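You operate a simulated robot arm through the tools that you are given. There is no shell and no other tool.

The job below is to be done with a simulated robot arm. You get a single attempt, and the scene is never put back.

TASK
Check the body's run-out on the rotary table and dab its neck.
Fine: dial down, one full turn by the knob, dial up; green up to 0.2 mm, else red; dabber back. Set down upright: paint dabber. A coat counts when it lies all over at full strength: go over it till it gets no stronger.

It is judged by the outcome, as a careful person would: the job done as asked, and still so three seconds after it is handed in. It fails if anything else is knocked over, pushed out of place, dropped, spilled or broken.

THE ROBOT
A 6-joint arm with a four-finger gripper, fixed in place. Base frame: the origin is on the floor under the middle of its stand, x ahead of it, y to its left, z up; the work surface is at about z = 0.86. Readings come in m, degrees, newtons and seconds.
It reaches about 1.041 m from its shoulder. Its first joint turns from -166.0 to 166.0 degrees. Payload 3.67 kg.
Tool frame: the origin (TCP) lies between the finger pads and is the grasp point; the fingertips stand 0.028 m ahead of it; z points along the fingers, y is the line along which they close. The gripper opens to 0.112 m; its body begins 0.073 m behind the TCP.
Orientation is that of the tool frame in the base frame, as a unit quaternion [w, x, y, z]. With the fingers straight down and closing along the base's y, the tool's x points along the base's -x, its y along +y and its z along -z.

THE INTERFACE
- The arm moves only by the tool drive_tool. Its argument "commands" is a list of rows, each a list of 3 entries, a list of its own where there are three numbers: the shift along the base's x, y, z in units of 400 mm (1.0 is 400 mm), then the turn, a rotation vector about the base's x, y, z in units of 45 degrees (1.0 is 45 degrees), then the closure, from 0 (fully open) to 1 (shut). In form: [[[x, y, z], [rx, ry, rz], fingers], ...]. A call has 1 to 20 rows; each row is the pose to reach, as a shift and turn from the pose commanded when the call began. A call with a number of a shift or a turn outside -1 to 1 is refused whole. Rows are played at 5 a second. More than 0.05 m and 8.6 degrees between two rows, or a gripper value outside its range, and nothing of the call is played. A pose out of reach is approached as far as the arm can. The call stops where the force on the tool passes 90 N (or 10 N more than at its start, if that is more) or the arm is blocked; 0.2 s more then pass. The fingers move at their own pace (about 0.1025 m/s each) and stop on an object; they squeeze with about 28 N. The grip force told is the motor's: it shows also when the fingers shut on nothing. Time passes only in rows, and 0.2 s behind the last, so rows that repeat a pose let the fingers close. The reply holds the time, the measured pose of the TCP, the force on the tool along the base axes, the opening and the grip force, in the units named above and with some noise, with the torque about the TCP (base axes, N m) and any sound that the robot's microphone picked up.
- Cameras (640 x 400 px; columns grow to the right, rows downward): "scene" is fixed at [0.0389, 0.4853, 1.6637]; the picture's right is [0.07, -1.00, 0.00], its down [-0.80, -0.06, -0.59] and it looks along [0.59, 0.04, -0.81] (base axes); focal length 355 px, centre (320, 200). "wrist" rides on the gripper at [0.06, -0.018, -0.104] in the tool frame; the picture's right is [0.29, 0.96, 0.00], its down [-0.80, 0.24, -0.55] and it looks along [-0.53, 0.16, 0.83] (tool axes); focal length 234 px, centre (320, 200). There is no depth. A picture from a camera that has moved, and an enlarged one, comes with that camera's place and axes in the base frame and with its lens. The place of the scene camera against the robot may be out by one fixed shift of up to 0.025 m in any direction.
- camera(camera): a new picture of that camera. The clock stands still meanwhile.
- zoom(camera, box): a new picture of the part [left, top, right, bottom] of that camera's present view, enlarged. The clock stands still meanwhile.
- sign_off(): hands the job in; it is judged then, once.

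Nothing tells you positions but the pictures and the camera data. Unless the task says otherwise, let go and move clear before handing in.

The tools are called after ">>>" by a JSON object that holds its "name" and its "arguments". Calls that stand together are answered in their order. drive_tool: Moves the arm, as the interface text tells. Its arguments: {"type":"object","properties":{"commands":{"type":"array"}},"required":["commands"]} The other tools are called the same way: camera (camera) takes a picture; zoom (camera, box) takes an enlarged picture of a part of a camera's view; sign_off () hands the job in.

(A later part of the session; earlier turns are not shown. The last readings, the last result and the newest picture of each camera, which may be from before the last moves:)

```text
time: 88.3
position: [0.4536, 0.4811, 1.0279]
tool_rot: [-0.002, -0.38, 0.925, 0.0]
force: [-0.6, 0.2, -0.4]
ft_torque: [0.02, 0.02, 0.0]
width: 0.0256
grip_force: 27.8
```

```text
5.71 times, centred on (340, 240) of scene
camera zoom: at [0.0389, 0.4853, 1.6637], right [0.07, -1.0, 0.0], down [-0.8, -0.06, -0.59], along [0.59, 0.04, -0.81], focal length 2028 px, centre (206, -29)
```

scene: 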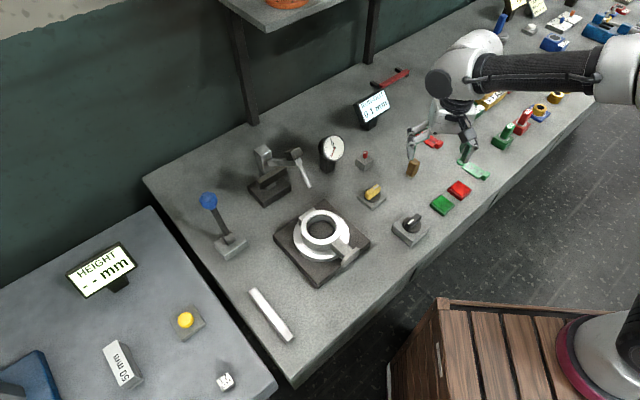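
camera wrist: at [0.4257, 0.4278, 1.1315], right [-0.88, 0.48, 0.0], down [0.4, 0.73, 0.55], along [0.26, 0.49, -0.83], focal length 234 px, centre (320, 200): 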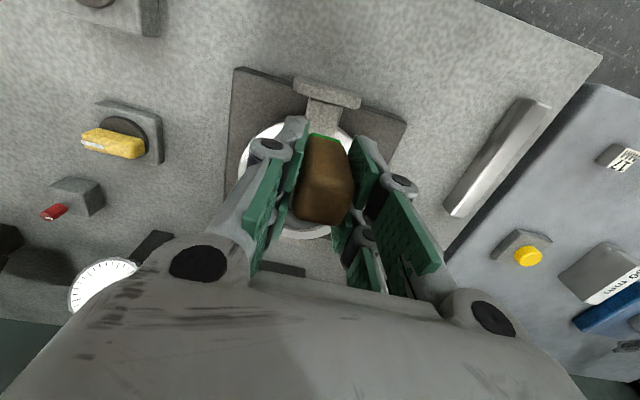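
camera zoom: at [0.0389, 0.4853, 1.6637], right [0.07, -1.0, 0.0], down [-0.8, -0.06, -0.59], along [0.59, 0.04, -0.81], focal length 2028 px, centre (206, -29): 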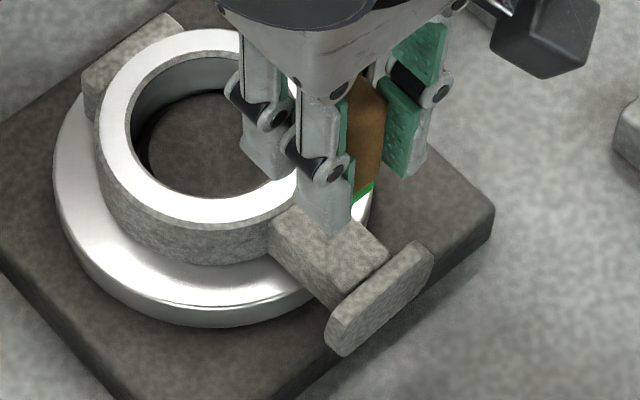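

The neck lines up under the felt: it runs about 46–88 mm out from the ring centre and is 27 mm wide. I'll lower slowly onto its middle.

>>> {"name": "drive_tool", "arguments": {"commands": [[[0.004, -0.004, -0.03], [0, 0, 0], 1.0], [[0.004, -0.004, -0.07], [0, 0, 0], 1.0], [[0.004, -0.004, -0.095], [0, 0, 0], 1.0], [[0.004, -0.004, -0.095], [0, 0, 0], 1.0]]}}

>>> {"name": "zoom", "arguments": {"camera": "wrist", "box": [260, 60, 390, 200]}}

>>> {"name": "zoom", "arguments": {"camera": "scene", "box": [310, 205, 370, 275]}}

```text
time: 89.3
position: [0.4544, 0.4796, 0.9912]
tool_rot: [-0.001, -0.379, 0.926, 0.0]
force: [-1.2, 0.3, -0.8]
ft_torque: [0.02, 0.02, 0.01]
width: 0.0255
grip_force: 27.9
```

```text
2.86 times, centred on (325, 130) of wrist
camera zoom: at [0.428, 0.4256, 1.0937], right [-0.88, 0.48, 0.0], down [0.4, 0.73, 0.55], along [0.26, 0.49, -0.83], focal length 669 px, centre (306, 400)
```

zoom: 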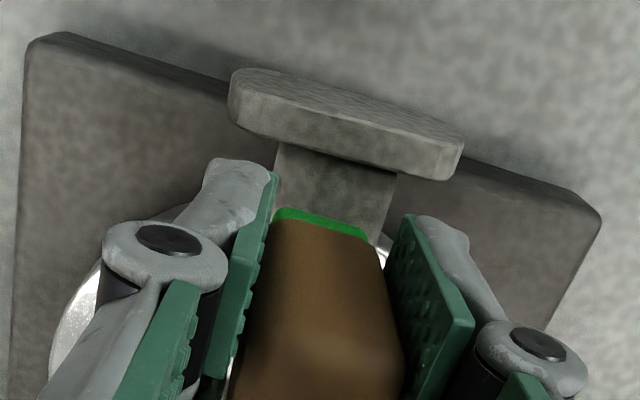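

```text
5.71 times, centred on (340, 240) of scene
camera zoom: at [0.0389, 0.4853, 1.6637], right [0.07, -1.0, 0.0], down [-0.8, -0.06, -0.59], along [0.59, 0.04, -0.81], focal length 2028 px, centre (206, -29)
```

zoom: 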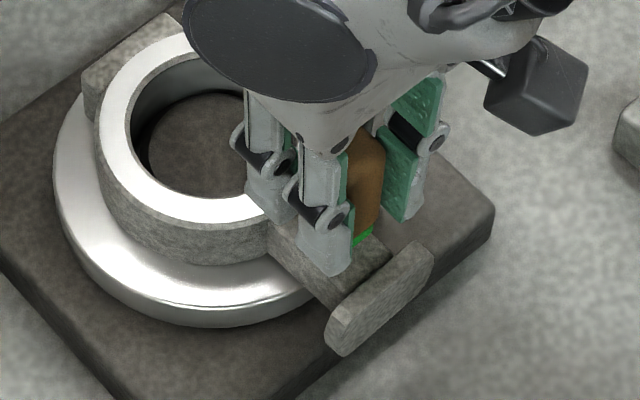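

About 10 mm to go. Stepping down gently to contact.

>>> {"name": "drive_tool", "arguments": {"commands": [[[0, 0, -0.01], [0, 0, 0], 1.0], [[0, 0, -0.015], [0, 0, 0], 1.0], [[0, 0, -0.015], [0, 0, 0], 1.0]]}}

>>> {"name": "drive_tool", "arguments": {"commands": [[[0, 0, -0.006], [0, 0, 0], 1.0], [[0, 0, -0.006], [0, 0, 0], 1.0]]}}

>>> {"name": "zoom", "arguments": {"camera": "wrist", "box": [260, 60, 390, 200]}}

```text
time: 90.1
position: [0.4558, 0.4803, 0.9848]
tool_rot: [-0.001, -0.379, 0.925, 0.001]
force: [-0.7, -1.7, 9.5]
ft_torque: [-0.05, 0.0, 0.02]
width: 0.0256
grip_force: 28.1
```

```text
time: 90.7
position: [0.4562, 0.4799, 0.9842]
tool_rot: [0.0, -0.379, 0.925, 0.0]
force: [-0.5, -1.4, 25.1]
ft_torque: [0.04, -0.08, -0.01]
width: 0.0254
grip_force: 28.0
```

```text
2.86 times, centred on (325, 130) of wrist
camera zoom: at [0.4277, 0.4254, 1.0865], right [-0.88, 0.48, 0.0], down [0.4, 0.73, 0.55], along [0.27, 0.49, -0.83], focal length 669 px, centre (306, 400)
```

zoom: 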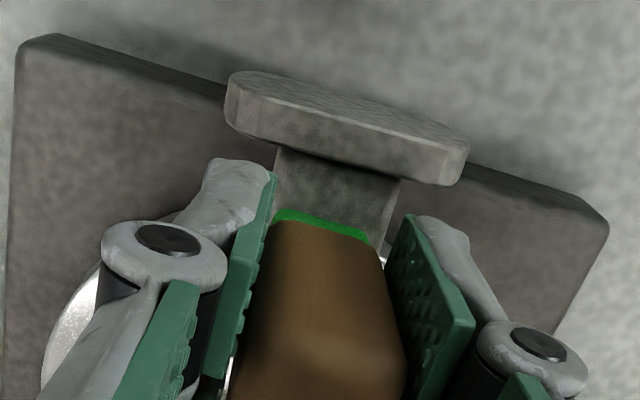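

Contact with the neck at about 25 N. I'll lift and see what mark it left.

>>> {"name": "drive_tool", "arguments": {"commands": [[[0, 0, 0], [0, 0, 0], 1.0], [[0, 0, 0.02], [0, 0, 0], 1.0], [[-0.03, -0.03, 0.1], [0, 0, 0], 1.0], [[-0.11, -0.11, 0.12], [0, 0, 0], 1.0], [[-0.11, -0.11, 0.12], [0, 0, 0], 1.0]]}}

>>> {"name": "camera", "arguments": {"camera": "wrist"}}

>>> {"name": "zoom", "arguments": {"camera": "scene", "box": [290, 190, 390, 280]}}

```text
time: 91.9
position: [0.4112, 0.4357, 1.0311]
tool_rot: [-0.001, -0.38, 0.925, -0.001]
force: [0.8, -0.3, -0.5]
ft_torque: [-0.01, -0.01, 0.0]
width: 0.0253
grip_force: 27.6
```

```text
taken
camera wrist: at [0.3837, 0.3818, 1.1339], right [-0.88, 0.48, 0.0], down [0.4, 0.73, 0.55], along [0.26, 0.48, -0.83], focal length 234 px, centre (320, 200)
```

wrist: 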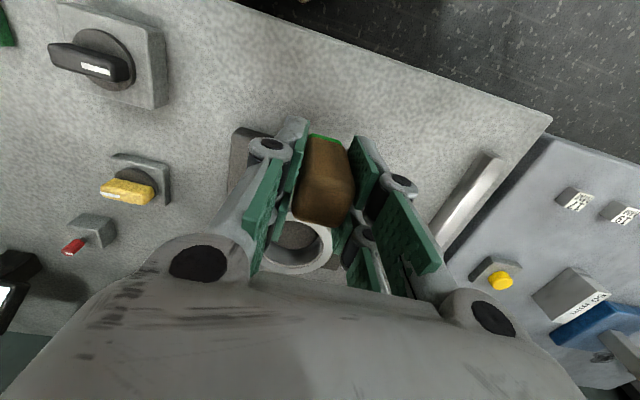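

```text
4.44 times, centred on (340, 235) of scene
camera zoom: at [0.0389, 0.4853, 1.6637], right [0.07, -1.0, 0.0], down [-0.8, -0.06, -0.59], along [0.59, 0.04, -0.81], focal length 1577 px, centre (231, 44)
```

zoom: 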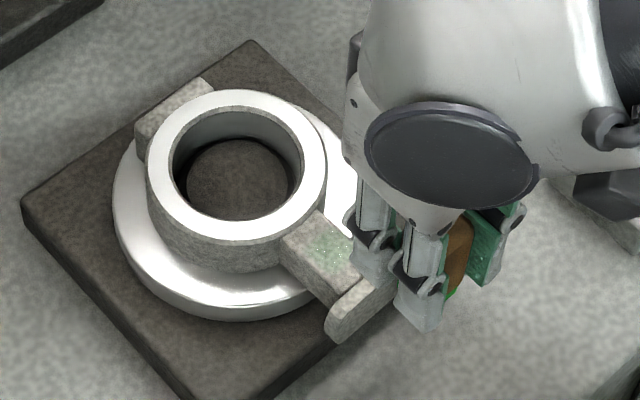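

A faint green patch appeared on the neck's top, so this surface takes the coat. I'll look closely at its extent.

>>> {"name": "zoom", "arguments": {"camera": "scene", "box": [320, 225, 370, 275]}}

>>> {"name": "zoom", "arguments": {"camera": "wrist", "box": [280, 110, 370, 260]}}

```text
8.00 times, centred on (345, 250) of scene
camera zoom: at [0.0389, 0.4853, 1.6637], right [0.07, -1.0, 0.0], down [-0.8, -0.06, -0.59], along [0.59, 0.04, -0.81], focal length 2839 px, centre (120, -200)
```

zoom: 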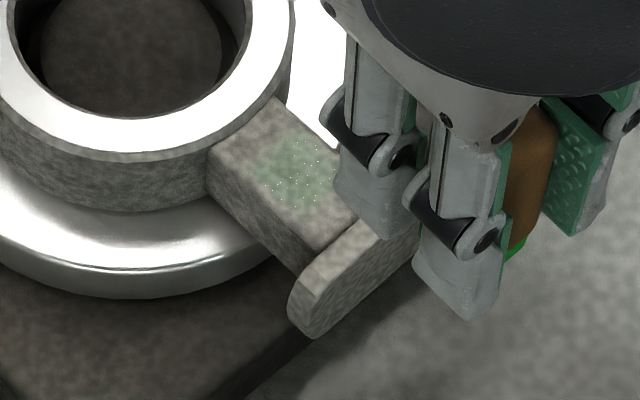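

```text
2.67 times, centred on (325, 185) of wrist
camera zoom: at [0.3837, 0.3818, 1.1339], right [-0.88, 0.48, 0.0], down [0.4, 0.73, 0.55], along [0.26, 0.48, -0.83], focal length 624 px, centre (307, 240)
```

zoom: 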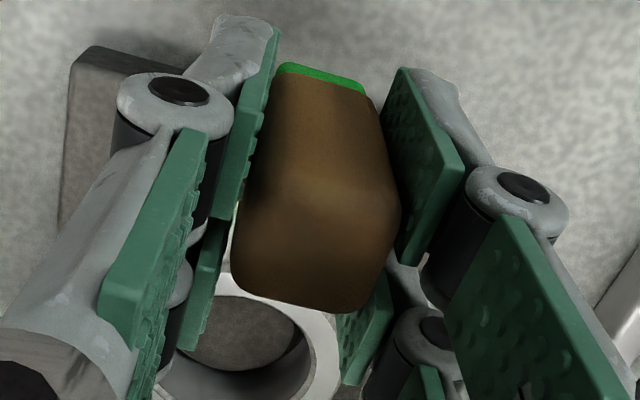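

The coat builds gradually and covers about the felt's size. I'll dab a grid over the whole neck top: toward the ring, to both sides and toward the flange.

>>> {"name": "drive_tool", "arguments": {"commands": [[[0.05, 0.05, -0.03], [0, 0, 0], 1.0], [[0.11, 0.11, -0.09], [0, 0, 0], 1.0], [[0.1212, 0.1218, -0.108], [0, 0, 0], 1.0], [[0.1212, 0.1218, -0.12], [0, 0, 0], 1.0], [[0.1212, 0.1218, -0.12], [0, 0, 0], 1.0]]}}

```text
time: 93.1
position: [0.4604, 0.4837, 0.9835]
tool_rot: [0.0, -0.38, 0.925, 0.001]
force: [0.5, -0.3, 13.7]
ft_torque: [-0.1, 0.06, 0.0]
width: 0.0253
grip_force: 28.3
```

Good contact there too. Continuing the grid over the sides and toward the flange.

>>> {"name": "drive_tool", "arguments": {"commands": [[[0, 0, 0.012], [0, 0, 0], 1.0], [[-0.0091, 0.0086, 0.012], [0, 0, 0], 1.0], [[-0.0091, 0.0086, -0.001], [0, 0, 0], 1.0], [[-0.0091, 0.0086, 0.012], [0, 0, 0], 1.0], [[0.0091, -0.0086, 0.012], [0, 0, 0], 1.0], [[0.0091, -0.0086, -0.001], [0, 0, 0], 1.0], [[0.0091, -0.0086, 0.012], [0, 0, 0], 1.0], [[-0.0203, -0.0032, 0.012], [0, 0, 0], 1.0], [[-0.0203, -0.0032, -0.001], [0, 0, 0], 1.0], [[-0.0203, -0.0032, 0.012], [0, 0, 0], 1.0], [[-0.0021, -0.0204, 0.012], [0, 0, 0], 1.0], [[-0.0021, -0.0204, -0.001], [0, 0, 0], 1.0], [[-0.0021, -0.0204, 0.012], [0, 0, 0], 1.0], [[-0.0224, -0.0236, 0.012], [0, 0, 0], 1.0], [[-0.0224, -0.0236, -0.001], [0, 0, 0], 1.0], [[-0.0224, -0.0236, -0.001], [0, 0, 0], 1.0]]}}

```text
time: 96.5
position: [0.4503, 0.4735, 0.9827]
tool_rot: [0.0, -0.38, 0.925, 0.001]
force: [-2.2, -5.3, 19.6]
ft_torque: [-0.16, 0.04, -0.02]
width: 0.0253
grip_force: 28.0
```

Now the two flange-side corners, then lift away and look.

>>> {"name": "drive_tool", "arguments": {"commands": [[[0, 0, 0.012], [0, 0, 0], 1.0], [[-0.0091, 0.0086, 0.012], [0, 0, 0], 1.0], [[-0.0091, 0.0086, 0.0], [0, 0, 0], 1.0], [[-0.0091, 0.0086, 0.012], [0, 0, 0], 1.0], [[0.0091, -0.0086, 0.012], [0, 0, 0], 1.0], [[0.0091, -0.0086, 0.0], [0, 0, 0], 1.0], [[0.0091, -0.0086, 0.012], [0, 0, 0], 1.0], [[0, 0, 0.08], [0, 0, 0], 1.0], [[-0.06, -0.06, 0.15], [0, 0, 0], 1.0], [[-0.14, -0.14, 0.15], [0, 0, 0], 1.0], [[-0.22, -0.18, 0.15], [0, 0, 0], 1.0], [[-0.22, -0.18, 0.15], [0, 0, 0], 1.0]]}}

>>> {"name": "zoom", "arguments": {"camera": "scene", "box": [310, 215, 370, 275]}}

>>> {"name": "camera", "arguments": {"camera": "wrist"}}

```text
time: 99.1
position: [0.3631, 0.4028, 1.0417]
tool_rot: [0.0, -0.379, 0.925, -0.001]
force: [0.7, 0.2, -1.0]
ft_torque: [0.01, 0.01, -0.01]
width: 0.025
grip_force: 28.1
```

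```text
6.67 times, centred on (340, 245) of scene
camera zoom: at [0.0389, 0.4853, 1.6637], right [0.07, -1.0, 0.0], down [-0.8, -0.06, -0.59], along [0.59, 0.04, -0.81], focal length 2366 px, centre (187, -100)
```

zoom: 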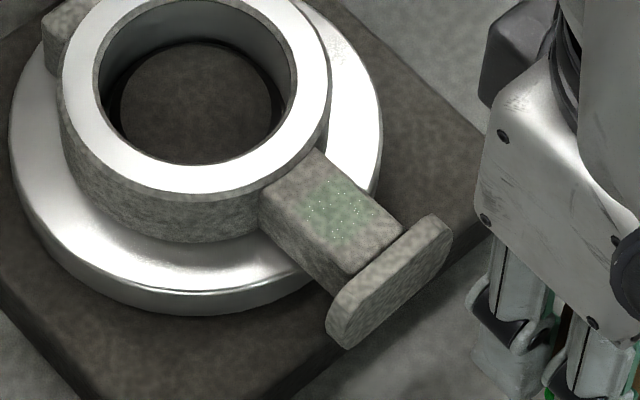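

```text
taken
camera wrist: at [0.335, 0.3491, 1.1449], right [-0.88, 0.48, 0.0], down [0.4, 0.73, 0.55], along [0.26, 0.49, -0.83], focal length 234 px, centre (320, 200)
```

wrist: 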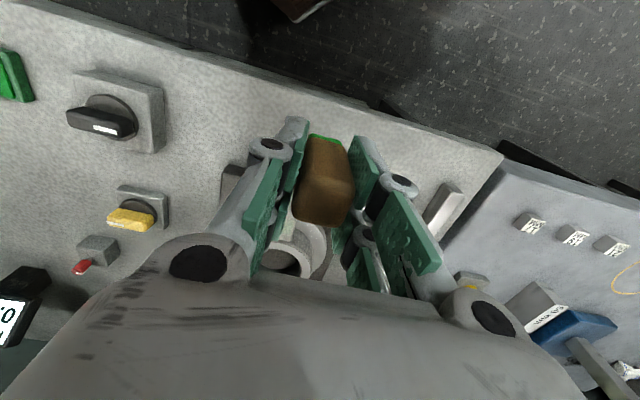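

The patch has grown only slightly and is still faint. I'll zoom harder to judge coverage and strength.

>>> {"name": "zoom", "arguments": {"camera": "scene", "box": [325, 232, 355, 260]}}

>>> {"name": "zoom", "arguments": {"camera": "scene", "box": [335, 238, 349, 252]}}

```text
14.29 times, centred on (340, 246) of scene
camera zoom: at [0.0389, 0.4853, 1.6637], right [0.07, -1.0, 0.0], down [-0.8, -0.06, -0.59], along [0.59, 0.04, -0.81], focal length 5070 px, centre (34, -457)
```

zoom: 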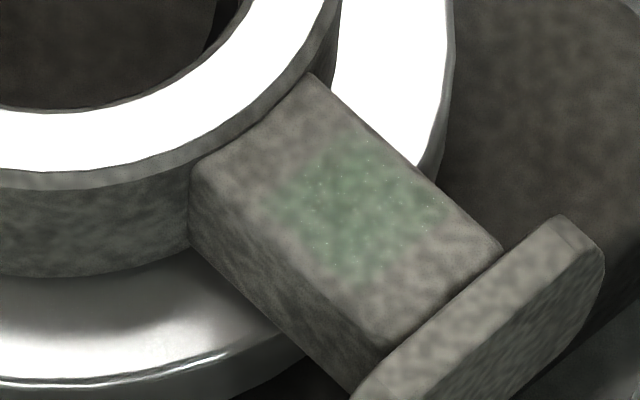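

```text
16.00 times, centred on (342, 245) of scene
camera zoom: at [0.0389, 0.4853, 1.6637], right [0.07, -1.0, 0.0], down [-0.8, -0.06, -0.59], along [0.59, 0.04, -0.81], focal length 5678 px, centre (-32, -520)
```

zoom: 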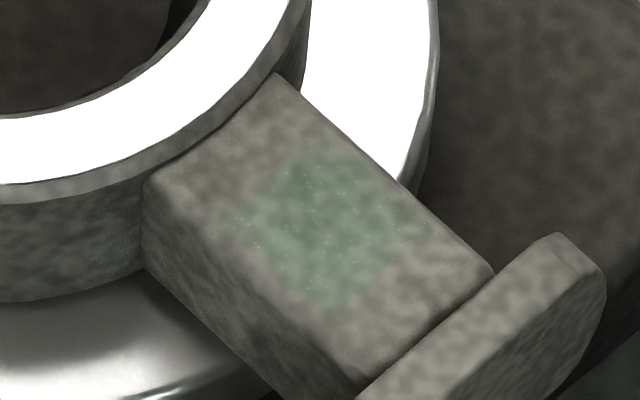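

The coat sits on a squarish area in the middle of the neck's top and is still weak. I'll press there longer to see whether dwell or repetition builds it.

>>> {"name": "drive_tool", "arguments": {"commands": [[[0.08, 0.06, 0], [0, 0, 0], 1.0], [[0.16, 0.13, -0.03], [0, 0, 0], 1.0], [[0.2312, 0.1918, -0.08], [0, 0, 0], 1.0], [[0.2312, 0.1918, -0.135], [0, 0, 0], 1.0], [[0.2312, 0.1918, -0.15], [0, 0, 0], 1.0], [[0.2312, 0.1918, -0.151], [0, 0, 0], 1.0], [[0.2312, 0.1918, -0.151], [0, 0, 0], 1.0], [[0.2312, 0.1918, -0.151], [0, 0, 0], 1.0], [[0.2312, 0.1918, -0.151], [0, 0, 0], 1.0], [[0.2312, 0.1918, -0.151], [0, 0, 0], 1.0], [[0.2312, 0.1918, -0.151], [0, 0, 0], 1.0]]}}

>>> {"name": "drive_tool", "arguments": {"commands": [[[0, 0, 0.02], [0, 0, 0], 1.0], [[-0.02, -0.02, 0.1], [0, 0, 0], 1.0], [[-0.1, -0.09, 0.15], [0, 0, 0], 1.0], [[-0.17, -0.14, 0.151], [0, 0, 0], 1.0], [[-0.2312, -0.1918, 0.151], [0, 0, 0], 1.0], [[-0.2312, -0.1918, 0.151], [0, 0, 0], 1.0]]}}

>>> {"name": "zoom", "arguments": {"camera": "scene", "box": [335, 238, 349, 252]}}

```text
time: 101.5
position: [0.4558, 0.4796, 0.9827]
tool_rot: [0.0, -0.379, 0.925, 0.0]
force: [-1.4, -0.3, 24.0]
ft_torque: [0.1, -0.06, -0.02]
width: 0.0254
grip_force: 28.4
```

```text
time: 102.9
position: [0.3625, 0.4021, 1.0426]
tool_rot: [-0.001, -0.38, 0.925, -0.001]
force: [0.3, 0.9, -1.4]
ft_torque: [0.02, -0.03, 0.01]
width: 0.0255
grip_force: 27.9
```

```text
16.00 times, centred on (342, 245) of scene
camera zoom: at [0.0389, 0.4853, 1.6637], right [0.07, -1.0, 0.0], down [-0.8, -0.06, -0.59], along [0.59, 0.04, -0.81], focal length 5678 px, centre (-32, -520)
```

zoom: 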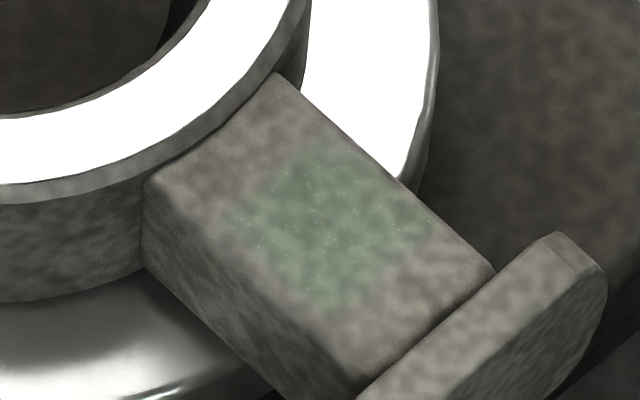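

Longer pressing doesn't strengthen it, so the felt has probably given up its paint. I'll reload on the green pad.

>>> {"name": "drive_tool", "arguments": {"commands": [[[0.09, -0.06, 0], [0, 0, 0], 1.0], [[0.18, -0.125, 0], [0, 0, 0], 1.0], [[0.27, -0.19, 0], [0, 0, 0], 1.0], [[0.36, -0.25, 0], [0, 0, 0], 1.0], [[0.45, -0.315, 0], [0, 0, 0], 1.0], [[0.54, -0.376, 0], [0, 0, 0], 1.0], [[0.62, -0.432, -0.05], [0, 0, 0], 1.0], [[0.702, -0.489, -0.13], [0, 0, 0], 1.0], [[0.702, -0.489, -0.23], [0, 0, 0], 1.0], [[0.702, -0.489, -0.28], [0, 0, 0], 1.0], [[0.702, -0.489, -0.295], [0, 0, 0], 1.0]]}}

>>> {"name": "drive_tool", "arguments": {"commands": [[[0, 0, -0.006], [0, 0, 0], 1.0], [[0, 0, -0.008], [0, 0, 0], 1.0], [[0, 0, -0.008], [0, 0, 0], 1.0], [[0, 0, -0.008], [0, 0, 0], 1.0]]}}

>>> {"name": "zoom", "arguments": {"camera": "scene", "box": [410, 150, 480, 230]}}

```text
refused: row 8 steps farther than a row can; nothing moved
```

```text
time: 103.9
position: [0.363, 0.4026, 1.0386]
tool_rot: [-0.001, -0.38, 0.925, 0.0]
force: [-0.2, 0.0, -0.4]
ft_torque: [-0.01, -0.02, 0.03]
width: 0.0255
grip_force: 28.1
```

```text
5.00 times, centred on (445, 190) of scene
camera zoom: at [0.0389, 0.4853, 1.6637], right [0.07, -1.0, 0.0], down [-0.8, -0.06, -0.59], along [0.59, 0.04, -0.81], focal length 1774 px, centre (-305, 250)
```

zoom: 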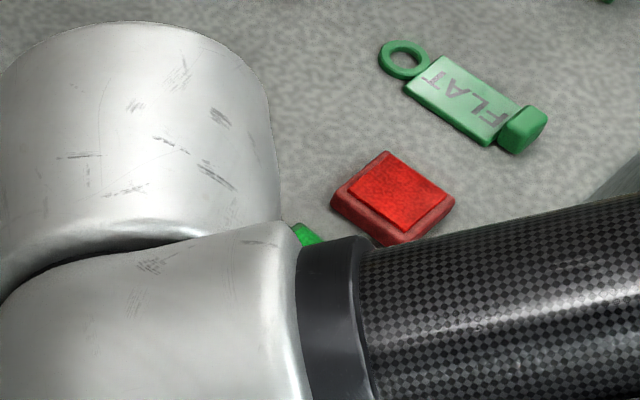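

The first call was refused for one oversized step, and the second only moved slightly in free air. Resending with smaller steps.

>>> {"name": "drive_tool", "arguments": {"commands": [[[0.09, -0.06, 0.01], [0, 0, 0], 1.0], [[0.18, -0.125, 0.01], [0, 0, 0], 1.0], [[0.27, -0.19, 0.01], [0, 0, 0], 1.0], [[0.36, -0.25, 0.01], [0, 0, 0], 1.0], [[0.45, -0.315, 0], [0, 0, 0], 1.0], [[0.54, -0.376, 0], [0, 0, 0], 1.0], [[0.62, -0.432, -0.02], [0, 0, 0], 1.0], [[0.68, -0.473, -0.06], [0, 0, 0], 1.0], [[0.702, -0.489, -0.14], [0, 0, 0], 1.0], [[0.702, -0.489, -0.22], [0, 0, 0], 1.0], [[0.702, -0.489, -0.27], [0, 0, 0], 1.0], [[0.702, -0.489, -0.287], [0, 0, 0], 1.0], [[0.702, -0.489, -0.287], [0, 0, 0], 1.0]]}}

```text
time: 106.7
position: [0.6451, 0.2077, 0.9234]
tool_rot: [0.0, -0.379, 0.925, -0.001]
force: [0.0, 1.0, -0.5]
ft_torque: [0.03, -0.02, -0.03]
width: 0.0255
grip_force: 27.6
```

Just above the pad, centred. Pressing down gently.

>>> {"name": "drive_tool", "arguments": {"commands": [[[0, 0, -0.004], [0, 0, 0], 1.0], [[0, 0, -0.007], [0, 0, 0], 1.0], [[0, 0, -0.007], [0, 0, 0], 1.0]]}}

>>> {"name": "drive_tool", "arguments": {"commands": [[[0, 0, -0.003], [0, 0, 0], 1.0], [[0, 0, -0.003], [0, 0, 0], 1.0], [[0, 0, -0.003], [0, 0, 0], 1.0]]}}

```text
time: 107.5
position: [0.6453, 0.2077, 0.922]
tool_rot: [0.0, -0.379, 0.925, -0.001]
force: [-0.6, 0.4, 0.0]
ft_torque: [0.0, 0.01, 0.01]
width: 0.0255
grip_force: 27.7
```

```text
time: 108.3
position: [0.6445, 0.2078, 0.9207]
tool_rot: [0.0, -0.38, 0.925, 0.0]
force: [-0.2, 0.6, -1.0]
ft_torque: [0.04, -0.02, -0.01]
width: 0.0254
grip_force: 28.5
```

No contact yet; the dabber may have slid up a millimetre in the grip. Continuing down in small steps.

>>> {"name": "drive_tool", "arguments": {"commands": [[[0, 0, -0.003], [0, 0, 0], 1.0], [[0, 0, -0.003], [0, 0, 0], 1.0]]}}

>>> {"name": "drive_tool", "arguments": {"commands": [[[0, 0, -0.003], [0, 0, 0], 1.0], [[0, 0, -0.003], [0, 0, 0], 1.0]]}}

```text
time: 108.9
position: [0.6456, 0.2077, 0.9201]
tool_rot: [0.0, -0.379, 0.925, 0.0]
force: [0.1, -0.5, 2.0]
ft_torque: [-0.01, 0.05, -0.01]
width: 0.0252
grip_force: 27.8
```

```text
time: 109.5
position: [0.6443, 0.2066, 0.9194]
tool_rot: [-0.001, -0.38, 0.925, 0.0]
force: [-0.7, -2.5, 24.0]
ft_torque: [-0.27, 0.24, -0.02]
width: 0.0253
grip_force: 27.7
```

Loaded again with firm contact. Lifting and heading back to the neck, this time to its ring side first, to learn how the coat spreads.

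>>> {"name": "drive_tool", "arguments": {"commands": [[[0, 0, 0.003], [0, 0, 0], 1.0], [[0, 0, 0.1], [0, 0, 0], 1.0], [[0, 0, 0.2], [0, 0, 0], 1.0], [[-0.03, 0.045, 0.28], [0, 0, 0], 1.0], [[-0.09, 0.135, 0.28], [0, 0, 0], 1.0], [[-0.15, 0.225, 0.28], [0, 0, 0], 1.0], [[-0.21, 0.315, 0.28], [0, 0, 0], 1.0], [[-0.27, 0.405, 0.28], [0, 0, 0], 1.0], [[-0.33, 0.495, 0.28], [0, 0, 0], 1.0], [[-0.39, 0.585, 0.28], [0, 0, 0], 1.0], [[-0.44, 0.66, 0.28], [0, 0, 0], 1.0], [[-0.46, 0.691, 0.25], [0, 0, 0], 1.0], [[-0.46, 0.691, 0.25], [0, 0, 0], 1.0]]}}

```text
time: 112.3
position: [0.4602, 0.4837, 1.0171]
tool_rot: [-0.001, -0.38, 0.925, 0.0]
force: [0.2, 0.3, -1.5]
ft_torque: [-0.01, 0.01, 0.0]
width: 0.0255
grip_force: 27.5
```

>>> {"name": "drive_tool", "arguments": {"commands": [[[0, 0, -0.05], [0, 0, 0], 1.0], [[0, 0, -0.075], [0, 0, 0], 1.0], [[0, 0, -0.082], [0, 0, 0], 1.0], [[0, 0, -0.082], [0, 0, 0], 1.0]]}}

>>> {"name": "drive_tool", "arguments": {"commands": [[[0, 0, -0.004], [0, 0, 0], 1.0], [[0, 0, -0.004], [0, 0, 0], 1.0]]}}

```text
time: 113.3
position: [0.4593, 0.4831, 0.9842]
tool_rot: [-0.001, -0.379, 0.925, -0.001]
force: [-0.5, 0.4, -0.2]
ft_torque: [0.01, 0.0, 0.02]
width: 0.0255
grip_force: 28.3
```

```text
time: 113.9
position: [0.46, 0.4835, 0.9832]
tool_rot: [0.0, -0.38, 0.925, 0.001]
force: [-0.9, -0.8, 1.9]
ft_torque: [0.0, 0.03, -0.02]
width: 0.0253
grip_force: 28.0
```

Touching. A little more pressure, then lift away to see the result.

>>> {"name": "drive_tool", "arguments": {"commands": [[[0, 0, -0.003], [0, 0, 0], 1.0], [[0, 0, -0.003], [0, 0, 0], 1.0]]}}

>>> {"name": "drive_tool", "arguments": {"commands": [[[0, 0, 0.02], [0, 0, 0], 1.0], [[-0.02, -0.02, 0.1], [0, 0, 0], 1.0], [[-0.1, -0.09, 0.15], [0, 0, 0], 1.0], [[-0.17, -0.15, 0.151], [0, 0, 0], 1.0], [[-0.24, -0.2, 0.151], [0, 0, 0], 1.0], [[-0.24, -0.2, 0.151], [0, 0, 0], 1.0]]}}

>>> {"name": "zoom", "arguments": {"camera": "scene", "box": [335, 238, 349, 252]}}

```text
time: 114.5
position: [0.4603, 0.4832, 0.983]
tool_rot: [-0.001, -0.38, 0.925, 0.001]
force: [-0.6, -2.6, 17.0]
ft_torque: [-0.15, 0.15, -0.03]
width: 0.0255
grip_force: 27.6
```

```text
time: 115.9
position: [0.3651, 0.404, 1.0434]
tool_rot: [-0.001, -0.38, 0.925, 0.0]
force: [0.7, -0.1, 0.3]
ft_torque: [0.01, 0.04, 0.01]
width: 0.0251
grip_force: 28.3
```

```text
16.00 times, centred on (342, 245) of scene
camera zoom: at [0.0389, 0.4853, 1.6637], right [0.07, -1.0, 0.0], down [-0.8, -0.06, -0.59], along [0.59, 0.04, -0.81], focal length 5678 px, centre (-32, -520)
```

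zoom: 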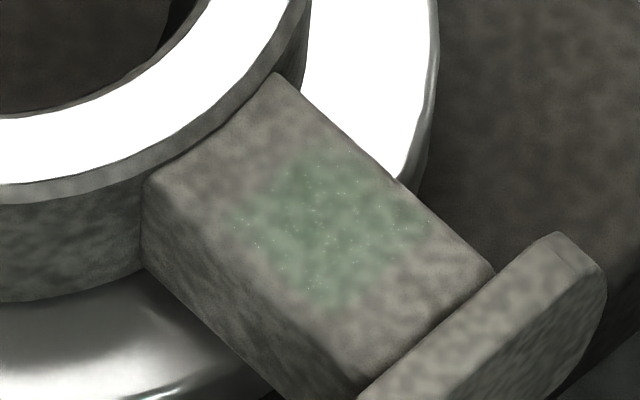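

Still unchanged and still confined to the same area, so pressing alone isn't enough. I'll try gentle strokes, rubbing along the neck with light pressure.

>>> {"name": "drive_tool", "arguments": {"commands": [[[0.08, 0.06, 0], [0, 0, 0], 1.0], [[0.16, 0.13, -0.03], [0, 0, 0], 1.0], [[0.2288, 0.1882, -0.08], [0, 0, 0], 1.0], [[0.2288, 0.1882, -0.14], [0, 0, 0], 1.0], [[0.2288, 0.1882, -0.1495], [0, 0, 0], 1.0], [[0.2388, 0.1987, -0.1495], [0, 0, 0], 1.0], [[0.2288, 0.1882, -0.1495], [0, 0, 0], 1.0], [[0.2168, 0.1756, -0.1495], [0, 0, 0], 1.0], [[0.2288, 0.1882, -0.1495], [0, 0, 0], 1.0], [[0.2388, 0.1987, -0.1495], [0, 0, 0], 1.0], [[0.2288, 0.1882, -0.1495], [0, 0, 0], 1.0]]}}

>>> {"name": "drive_tool", "arguments": {"commands": [[[0, 0, 0.02], [0, 0, 0], 1.0], [[-0.02, -0.02, 0.1], [0, 0, 0], 1.0], [[-0.1, -0.09, 0.15], [0, 0, 0], 1.0], [[-0.17, -0.14, 0.151], [0, 0, 0], 1.0], [[-0.2288, -0.1882, 0.1495], [0, 0, 0], 1.0], [[-0.2288, -0.1882, 0.1495], [0, 0, 0], 1.0]]}}

>>> {"name": "zoom", "arguments": {"camera": "scene", "box": [335, 238, 349, 252]}}

```text
time: 118.3
position: [0.4561, 0.4791, 0.9823]
tool_rot: [-0.001, -0.379, 0.925, -0.001]
force: [0.6, 0.1, 1.0]
ft_torque: [0.0, 0.0, 0.02]
width: 0.0255
grip_force: 28.1
```

```text
time: 119.7
position: [0.3633, 0.4038, 1.0417]
tool_rot: [-0.001, -0.379, 0.925, 0.0]
force: [-1.1, -1.4, -0.4]
ft_torque: [0.01, -0.01, 0.04]
width: 0.0253
grip_force: 27.5
```

```text
16.00 times, centred on (342, 245) of scene
camera zoom: at [0.0389, 0.4853, 1.6637], right [0.07, -1.0, 0.0], down [-0.8, -0.06, -0.59], along [0.59, 0.04, -0.81], focal length 5678 px, centre (-32, -520)
```

zoom: 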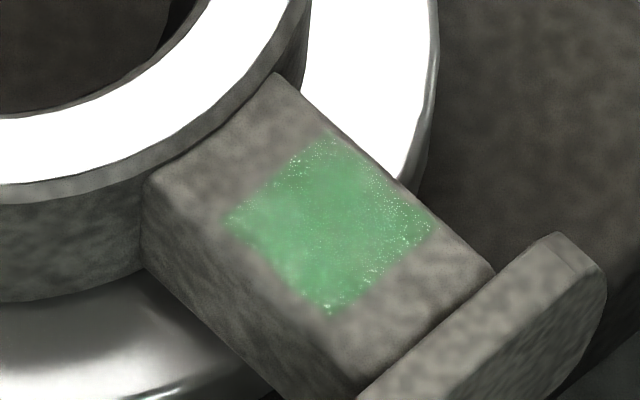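

Rubbing works: the coat on the marked square is clearly stronger. I'll keep stroking, centre and then both sides, with slightly more pressure.

>>> {"name": "drive_tool", "arguments": {"commands": [[[0.08, 0.06, 0], [0, 0, 0], 1.0], [[0.16, 0.13, -0.03], [0, 0, 0], 1.0], [[0.2288, 0.1882, -0.08], [0, 0, 0], 1.0], [[0.2288, 0.1882, -0.14], [0, 0, 0], 1.0], [[0.2288, 0.1882, -0.151], [0, 0, 0], 1.0], [[0.2388, 0.1987, -0.151], [0, 0, 0], 1.0], [[0.2288, 0.1882, -0.151], [0, 0, 0], 1.0], [[0.2168, 0.1756, -0.151], [0, 0, 0], 1.0], [[0.2288, 0.1882, -0.151], [0, 0, 0], 1.0], [[0.2388, 0.1987, -0.151], [0, 0, 0], 1.0], [[0.2288, 0.1882, -0.151], [0, 0, 0], 1.0], [[0.2168, 0.1756, -0.151], [0, 0, 0], 1.0], [[0.2288, 0.1882, -0.151], [0, 0, 0], 1.0], [[0.2288, 0.1882, -0.14], [0, 0, 0], 1.0], [[0.2233, 0.1934, -0.14], [0, 0, 0], 1.0], [[0.2233, 0.1934, -0.151], [0, 0, 0], 1.0], [[0.2333, 0.2039, -0.151], [0, 0, 0], 1.0], [[0.2233, 0.1934, -0.151], [0, 0, 0], 1.0], [[0.2113, 0.1808, -0.151], [0, 0, 0], 1.0], [[0.2233, 0.1934, -0.151], [0, 0, 0], 1.0]]}}

>>> {"name": "drive_tool", "arguments": {"commands": [[[0, 0, 0.011], [0, 0, 0], 1.0], [[0.011, -0.0104, 0.011], [0, 0, 0], 1.0], [[0.011, -0.0104, 0.0], [0, 0, 0], 1.0], [[0.021, 0.0001, 0.0], [0, 0, 0], 1.0], [[0.011, -0.0104, 0.0], [0, 0, 0], 1.0], [[-0.001, -0.023, 0.0], [0, 0, 0], 1.0], [[0.011, -0.0104, 0.0], [0, 0, 0], 1.0], [[0.011, -0.0104, 0.02], [0, 0, 0], 1.0], [[-0.02, -0.03, 0.1], [0, 0, 0], 1.0], [[-0.1, -0.09, 0.15], [0, 0, 0], 1.0], [[-0.17, -0.14, 0.151], [0, 0, 0], 1.0], [[-0.2233, -0.1934, 0.151], [0, 0, 0], 1.0], [[-0.2233, -0.1934, 0.151], [0, 0, 0], 1.0]]}}

>>> {"name": "zoom", "arguments": {"camera": "scene", "box": [335, 238, 349, 252]}}

```text
time: 123.9
position: [0.4527, 0.4803, 0.9824]
tool_rot: [-0.001, -0.379, 0.925, -0.001]
force: [-3.4, -3.4, 11.4]
ft_torque: [-0.22, 0.2, 0.01]
width: 0.0251
grip_force: 27.9
```

```text
time: 126.7
position: [0.3631, 0.4031, 1.043]
tool_rot: [-0.001, -0.379, 0.925, 0.0]
force: [0.1, 0.7, -0.6]
ft_torque: [-0.02, -0.02, -0.01]
width: 0.0257
grip_force: 27.8
```

```text
16.00 times, centred on (342, 245) of scene
camera zoom: at [0.0389, 0.4853, 1.6637], right [0.07, -1.0, 0.0], down [-0.8, -0.06, -0.59], along [0.59, 0.04, -0.81], focal length 5678 px, centre (-32, -520)
```

zoom: 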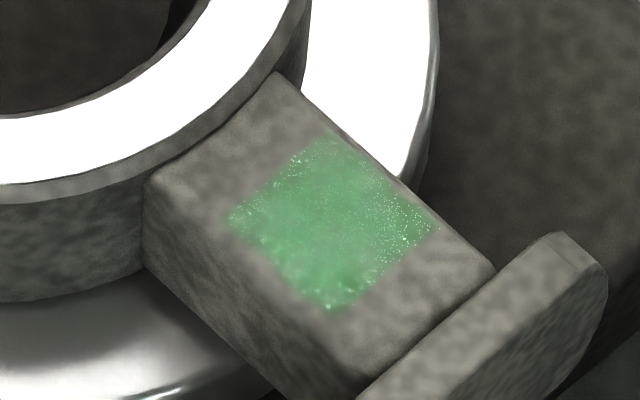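

It gained little this time, so the felt's load seems spent again. I'll reload and go over it once more.

>>> {"name": "drive_tool", "arguments": {"commands": [[[0.09, -0.06, 0.01], [0, 0, 0], 1.0], [[0.18, -0.125, 0.01], [0, 0, 0], 1.0], [[0.27, -0.19, 0.01], [0, 0, 0], 1.0], [[0.36, -0.25, 0.01], [0, 0, 0], 1.0], [[0.45, -0.315, 0], [0, 0, 0], 1.0], [[0.54, -0.376, 0], [0, 0, 0], 1.0], [[0.62, -0.432, -0.02], [0, 0, 0], 1.0], [[0.68, -0.473, -0.06], [0, 0, 0], 1.0], [[0.702, -0.489, -0.14], [0, 0, 0], 1.0], [[0.702, -0.489, -0.22], [0, 0, 0], 1.0], [[0.702, -0.489, -0.28], [0, 0, 0], 1.0], [[0.702, -0.489, -0.304], [0, 0, 0], 1.0], [[0.702, -0.489, -0.304], [0, 0, 0], 1.0]]}}

```text
time: 129.5
position: [0.646, 0.2072, 0.9214]
tool_rot: [-0.001, -0.379, 0.925, -0.001]
force: [-0.2, -0.2, -1.1]
ft_torque: [0.01, -0.04, 0.01]
width: 0.0255
grip_force: 28.3
```

Just above the pad. Pressing down in small steps.

>>> {"name": "drive_tool", "arguments": {"commands": [[[0, 0, -0.004], [0, 0, 0], 1.0], [[0, 0, -0.006], [0, 0, 0], 1.0], [[0, 0, -0.006], [0, 0, 0], 1.0]]}}

>>> {"name": "drive_tool", "arguments": {"commands": [[[0, 0, -0.003], [0, 0, 0], 1.0], [[0, 0, -0.003], [0, 0, 0], 1.0]]}}

```text
time: 130.3
position: [0.6453, 0.2093, 0.9198]
tool_rot: [-0.001, -0.38, 0.925, 0.0]
force: [0.4, -0.3, -0.3]
ft_torque: [0.0, -0.01, 0.02]
width: 0.0257
grip_force: 27.5
```

```text
time: 130.9
position: [0.645, 0.2084, 0.9186]
tool_rot: [-0.001, -0.38, 0.925, 0.0]
force: [-1.0, -2.1, 21.4]
ft_torque: [-0.23, 0.19, 0.02]
width: 0.0253
grip_force: 27.5
```

Loaded again. Back to the neck and straight into gentle strokes along it.

>>> {"name": "drive_tool", "arguments": {"commands": [[[0, 0, 0.1], [0, 0, 0], 1.0], [[0, 0, 0.2], [0, 0, 0], 1.0], [[-0.03, 0.045, 0.28], [0, 0, 0], 1.0], [[-0.09, 0.135, 0.28], [0, 0, 0], 1.0], [[-0.15, 0.22, 0.28], [0, 0, 0], 1.0], [[-0.21, 0.305, 0.28], [0, 0, 0], 1.0], [[-0.27, 0.39, 0.28], [0, 0, 0], 1.0], [[-0.33, 0.475, 0.28], [0, 0, 0], 1.0], [[-0.39, 0.56, 0.28], [0, 0, 0], 1.0], [[-0.44, 0.63, 0.28], [0, 0, 0], 1.0], [[-0.4732, 0.6772, 0.25], [0, 0, 0], 1.0], [[-0.4732, 0.6772, 0.19], [0, 0, 0], 1.0], [[-0.4732, 0.6772, 0.172], [0, 0, 0], 1.0], [[-0.4732, 0.6772, 0.161], [0, 0, 0], 1.0], [[-0.4632, 0.6877, 0.161], [0, 0, 0], 1.0], [[-0.4732, 0.6772, 0.161], [0, 0, 0], 1.0], [[-0.4852, 0.6646, 0.161], [0, 0, 0], 1.0], [[-0.4732, 0.6772, 0.161], [0, 0, 0], 1.0], [[-0.4632, 0.6877, 0.161], [0, 0, 0], 1.0], [[-0.4732, 0.6772, 0.161], [0, 0, 0], 1.0]]}}

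```text
time: 135.1
position: [0.4562, 0.4789, 0.9825]
tool_rot: [0.001, -0.38, 0.925, 0.0]
force: [3.8, 3.1, 12.2]
ft_torque: [0.17, -0.17, 0.0]
width: 0.0256
grip_force: 27.9
```

Good light contact while stroking. More strokes at the centre and both sides.

>>> {"name": "drive_tool", "arguments": {"commands": [[[-0.012, -0.0126, 0], [0, 0, 0], 1.0], [[0, 0, 0], [0, 0, 0], 1.0], [[0.01, 0.0105, 0], [0, 0, 0], 1.0], [[0, 0, 0], [0, 0, 0], 1.0], [[0, 0, 0.011], [0, 0, 0], 1.0], [[-0.0073, 0.0069, 0.011], [0, 0, 0], 1.0], [[-0.0073, 0.0069, 0], [0, 0, 0], 1.0], [[0.0027, 0.0174, 0], [0, 0, 0], 1.0], [[-0.0073, 0.0069, 0], [0, 0, 0], 1.0], [[-0.0193, -0.0057, 0], [0, 0, 0], 1.0], [[-0.0073, 0.0069, 0], [0, 0, 0], 1.0], [[-0.0073, 0.0069, 0.011], [0, 0, 0], 1.0], [[0.0073, -0.0069, 0.011], [0, 0, 0], 1.0], [[0.0073, -0.0069, 0], [0, 0, 0], 1.0], [[0.0173, 0.0036, 0], [0, 0, 0], 1.0], [[0.0073, -0.0069, 0], [0, 0, 0], 1.0], [[-0.0047, -0.0195, 0], [0, 0, 0], 1.0], [[0.0073, -0.0069, 0], [0, 0, 0], 1.0], [[0.0073, -0.0069, 0.02], [0, 0, 0], 1.0], [[0, 0, 0.1], [0, 0, 0], 1.0]]}}

>>> {"name": "drive_tool", "arguments": {"commands": [[[-0.08, -0.07, 0.05], [0, 0, 0], 1.0], [[-0.16, -0.13, 0.051], [0, 0, 0], 1.0], [[-0.2288, -0.1882, 0.051], [0, 0, 0], 1.0], [[-0.2288, -0.1882, 0.051], [0, 0, 0], 1.0]]}}

>>> {"name": "zoom", "arguments": {"camera": "scene", "box": [335, 238, 349, 252]}}

>>> {"name": "zoom", "arguments": {"camera": "scene", "box": [270, 190, 390, 290]}}

```text
time: 139.3
position: [0.4566, 0.4789, 1.0225]
tool_rot: [-0.002, -0.379, 0.925, 0.0]
force: [0.0, 1.2, -0.7]
ft_torque: [0.01, 0.02, 0.02]
width: 0.0253
grip_force: 28.2
```

```text
time: 140.3
position: [0.3655, 0.4032, 1.0413]
tool_rot: [-0.001, -0.379, 0.925, 0.0]
force: [-0.6, 0.0, -0.1]
ft_torque: [0.01, 0.03, 0.02]
width: 0.0255
grip_force: 27.9
```

```text
16.00 times, centred on (342, 245) of scene
camera zoom: at [0.0389, 0.4853, 1.6637], right [0.07, -1.0, 0.0], down [-0.8, -0.06, -0.59], along [0.59, 0.04, -0.81], focal length 5678 px, centre (-32, -520)
```

zoom: 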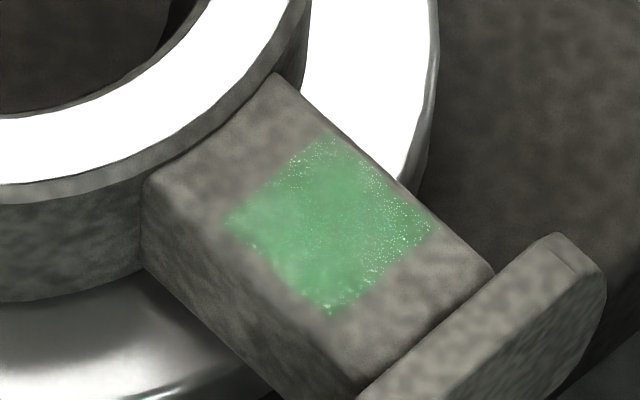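

```text
4.00 times, centred on (330, 240) of scene
camera zoom: at [0.0389, 0.4853, 1.6637], right [0.07, -1.0, 0.0], down [-0.8, -0.06, -0.59], along [0.59, 0.04, -0.81], focal length 1420 px, centre (280, 40)
```

zoom: 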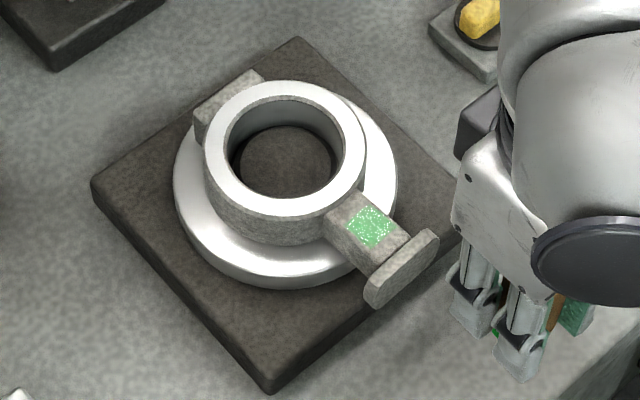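

The square looks nearly saturated now. I'll do another full set of strokes, a bit firmer, and compare.

>>> {"name": "drive_tool", "arguments": {"commands": [[[0.08, 0.06, 0], [0, 0, 0], 1.0], [[0.16, 0.13, -0.03], [0, 0, 0], 1.0], [[0.2288, 0.1882, -0.08], [0, 0, 0], 1.0], [[0.2288, 0.1882, -0.14], [0, 0, 0], 1.0], [[0.2288, 0.1882, -0.1525], [0, 0, 0], 1.0], [[0.2388, 0.1987, -0.1525], [0, 0, 0], 1.0], [[0.2288, 0.1882, -0.1525], [0, 0, 0], 1.0], [[0.2168, 0.1756, -0.1525], [0, 0, 0], 1.0], [[0.2288, 0.1882, -0.1525], [0, 0, 0], 1.0], [[0.2388, 0.1987, -0.1525], [0, 0, 0], 1.0], [[0.2288, 0.1882, -0.1525], [0, 0, 0], 1.0], [[0.2168, 0.1756, -0.1525], [0, 0, 0], 1.0], [[0.2288, 0.1882, -0.1525], [0, 0, 0], 1.0], [[0.2388, 0.1987, -0.1525], [0, 0, 0], 1.0], [[0.2288, 0.1882, -0.1525], [0, 0, 0], 1.0], [[0.2168, 0.1756, -0.1525], [0, 0, 0], 1.0], [[0.2288, 0.1882, -0.1525], [0, 0, 0], 1.0]]}}

>>> {"name": "drive_tool", "arguments": {"commands": [[[0, 0, 0.02], [0, 0, 0], 1.0], [[-0.02, -0.02, 0.1], [0, 0, 0], 1.0], [[-0.1, -0.09, 0.15], [0, 0, 0], 1.0], [[-0.17, -0.14, 0.1525], [0, 0, 0], 1.0], [[-0.2288, -0.1882, 0.1525], [0, 0, 0], 1.0], [[-0.2288, -0.1882, 0.1525], [0, 0, 0], 1.0]]}}

>>> {"name": "zoom", "arguments": {"camera": "scene", "box": [335, 238, 349, 252]}}

```text
time: 143.9
position: [0.4563, 0.4791, 0.982]
tool_rot: [0.0, -0.379, 0.925, -0.001]
force: [-6.9, -5.6, 22.9]
ft_torque: [-0.34, 0.26, 0.01]
width: 0.0254
grip_force: 28.3
```

```text
time: 145.3
position: [0.3646, 0.4029, 1.042]
tool_rot: [-0.001, -0.379, 0.926, 0.0]
force: [0.2, -0.5, -0.9]
ft_torque: [-0.02, -0.03, -0.01]
width: 0.0252
grip_force: 27.8
```

```text
16.00 times, centred on (342, 245) of scene
camera zoom: at [0.0389, 0.4853, 1.6637], right [0.07, -1.0, 0.0], down [-0.8, -0.06, -0.59], along [0.59, 0.04, -0.81], focal length 5678 px, centre (-32, -520)
```

zoom: 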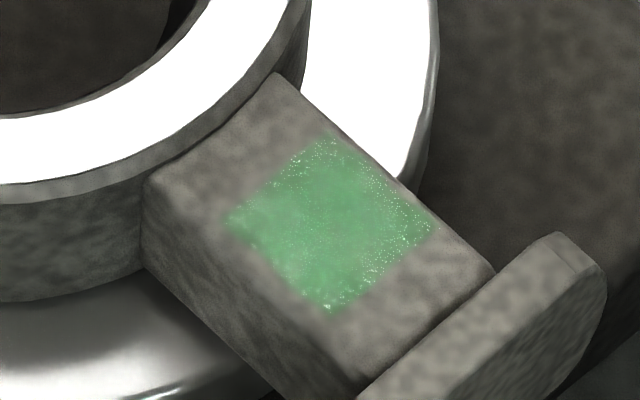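

Very similar to before. For a surer judgement I'll move the gripper aside so the wrist camera sees the neck close up.

>>> {"name": "drive_tool", "arguments": {"commands": [[[0.08, 0.0, 0.02], [0, 0, 0], 1.0], [[0.16, 0.02, 0.03], [0, 0, 0], 1.0], [[0.24, 0.05, 0.03], [0, 0, 0], 1.0], [[0.3275, 0.088, 0.03], [0, 0, 0], 1.0], [[0.3275, 0.088, 0.03], [0, 0, 0], 1.0]]}}

>>> {"name": "camera", "arguments": {"camera": "wrist"}}

```text
time: 146.5
position: [0.495, 0.4369, 1.0539]
tool_rot: [-0.002, -0.379, 0.925, 0.0]
force: [-0.1, -0.8, -0.8]
ft_torque: [0.03, -0.01, -0.01]
width: 0.0254
grip_force: 28.1
```

```text
taken
camera wrist: at [0.4671, 0.3847, 1.1566], right [-0.88, 0.48, 0.0], down [0.4, 0.73, 0.55], along [0.26, 0.49, -0.83], focal length 234 px, centre (320, 200)
```

wrist: 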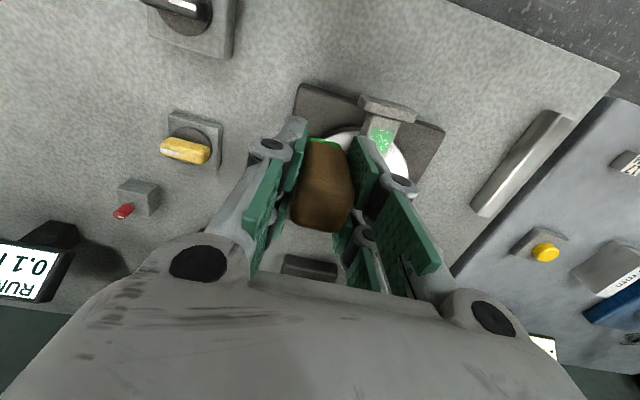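

>>> {"name": "zoom", "arguments": {"camera": "wrist", "box": [350, 85, 430, 165]}}

>>> {"name": "zoom", "arguments": {"camera": "wrist", "box": [365, 110, 405, 155]}}

```text
5.00 times, centred on (390, 125) of wrist
camera zoom: at [0.4671, 0.3847, 1.1566], right [-0.88, 0.48, 0.0], down [0.4, 0.73, 0.55], along [0.26, 0.49, -0.83], focal length 1171 px, centre (-30, 575)
```

zoom: 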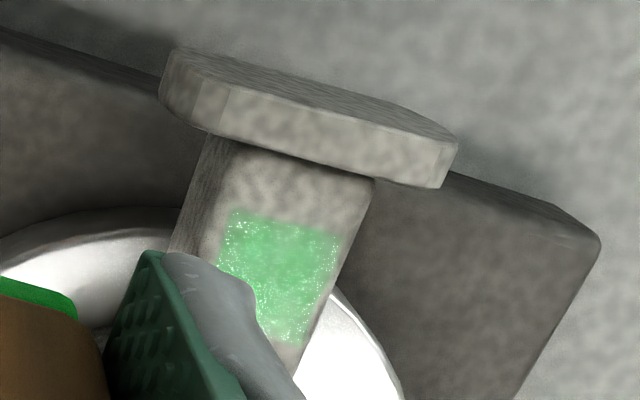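

```text
8.89 times, centred on (385, 132) of wrist
camera zoom: at [0.4671, 0.3847, 1.1566], right [-0.88, 0.48, 0.0], down [0.4, 0.73, 0.55], along [0.26, 0.49, -0.83], focal length 2082 px, centre (-258, 800)
```

zoom: 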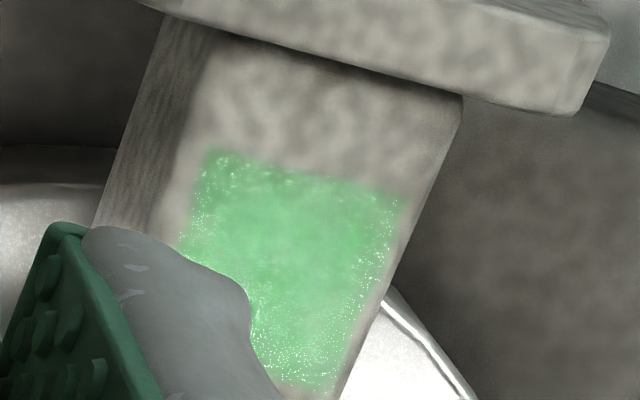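

Good view: the coat covers the square but is still a bit mottled. I'll reload and stroke again, then compare from this same spot.

>>> {"name": "drive_tool", "arguments": {"commands": [[[0.05, -0.08, 0], [0, 0, 0], 1.0], [[0.1, -0.16, 0], [0, 0, 0], 1.0], [[0.15, -0.24, 0], [0, 0, 0], 1.0], [[0.2, -0.32, 0], [0, 0, 0], 1.0], [[0.25, -0.4, -0.02], [0, 0, 0], 1.0], [[0.3, -0.47, -0.05], [0, 0, 0], 1.0], [[0.34, -0.53, -0.1], [0, 0, 0], 1.0], [[0.3745, -0.577, -0.18], [0, 0, 0], 1.0], [[0.3745, -0.577, -0.26], [0, 0, 0], 1.0], [[0.3745, -0.577, -0.32], [0, 0, 0], 1.0], [[0.3745, -0.577, -0.336], [0, 0, 0], 1.0], [[0.3745, -0.577, -0.336], [0, 0, 0], 1.0]]}}

>>> {"name": "drive_tool", "arguments": {"commands": [[[0, 0, -0.003], [0, 0, 0], 1.0], [[0, 0, -0.006], [0, 0, 0], 1.0], [[0, 0, -0.006], [0, 0, 0], 1.0]]}}

```text
time: 149.1
position: [0.6453, 0.2067, 0.9189]
tool_rot: [-0.001, -0.38, 0.925, -0.001]
force: [-0.2, 0.2, 0.1]
ft_torque: [0.05, 0.0, 0.0]
width: 0.0255
grip_force: 28.0
```

```text
time: 149.9
position: [0.6456, 0.2068, 0.9184]
tool_rot: [0.0, -0.38, 0.925, -0.001]
force: [-0.1, -2.5, 12.8]
ft_torque: [-0.16, 0.06, 0.03]
width: 0.0256
grip_force: 28.0
```

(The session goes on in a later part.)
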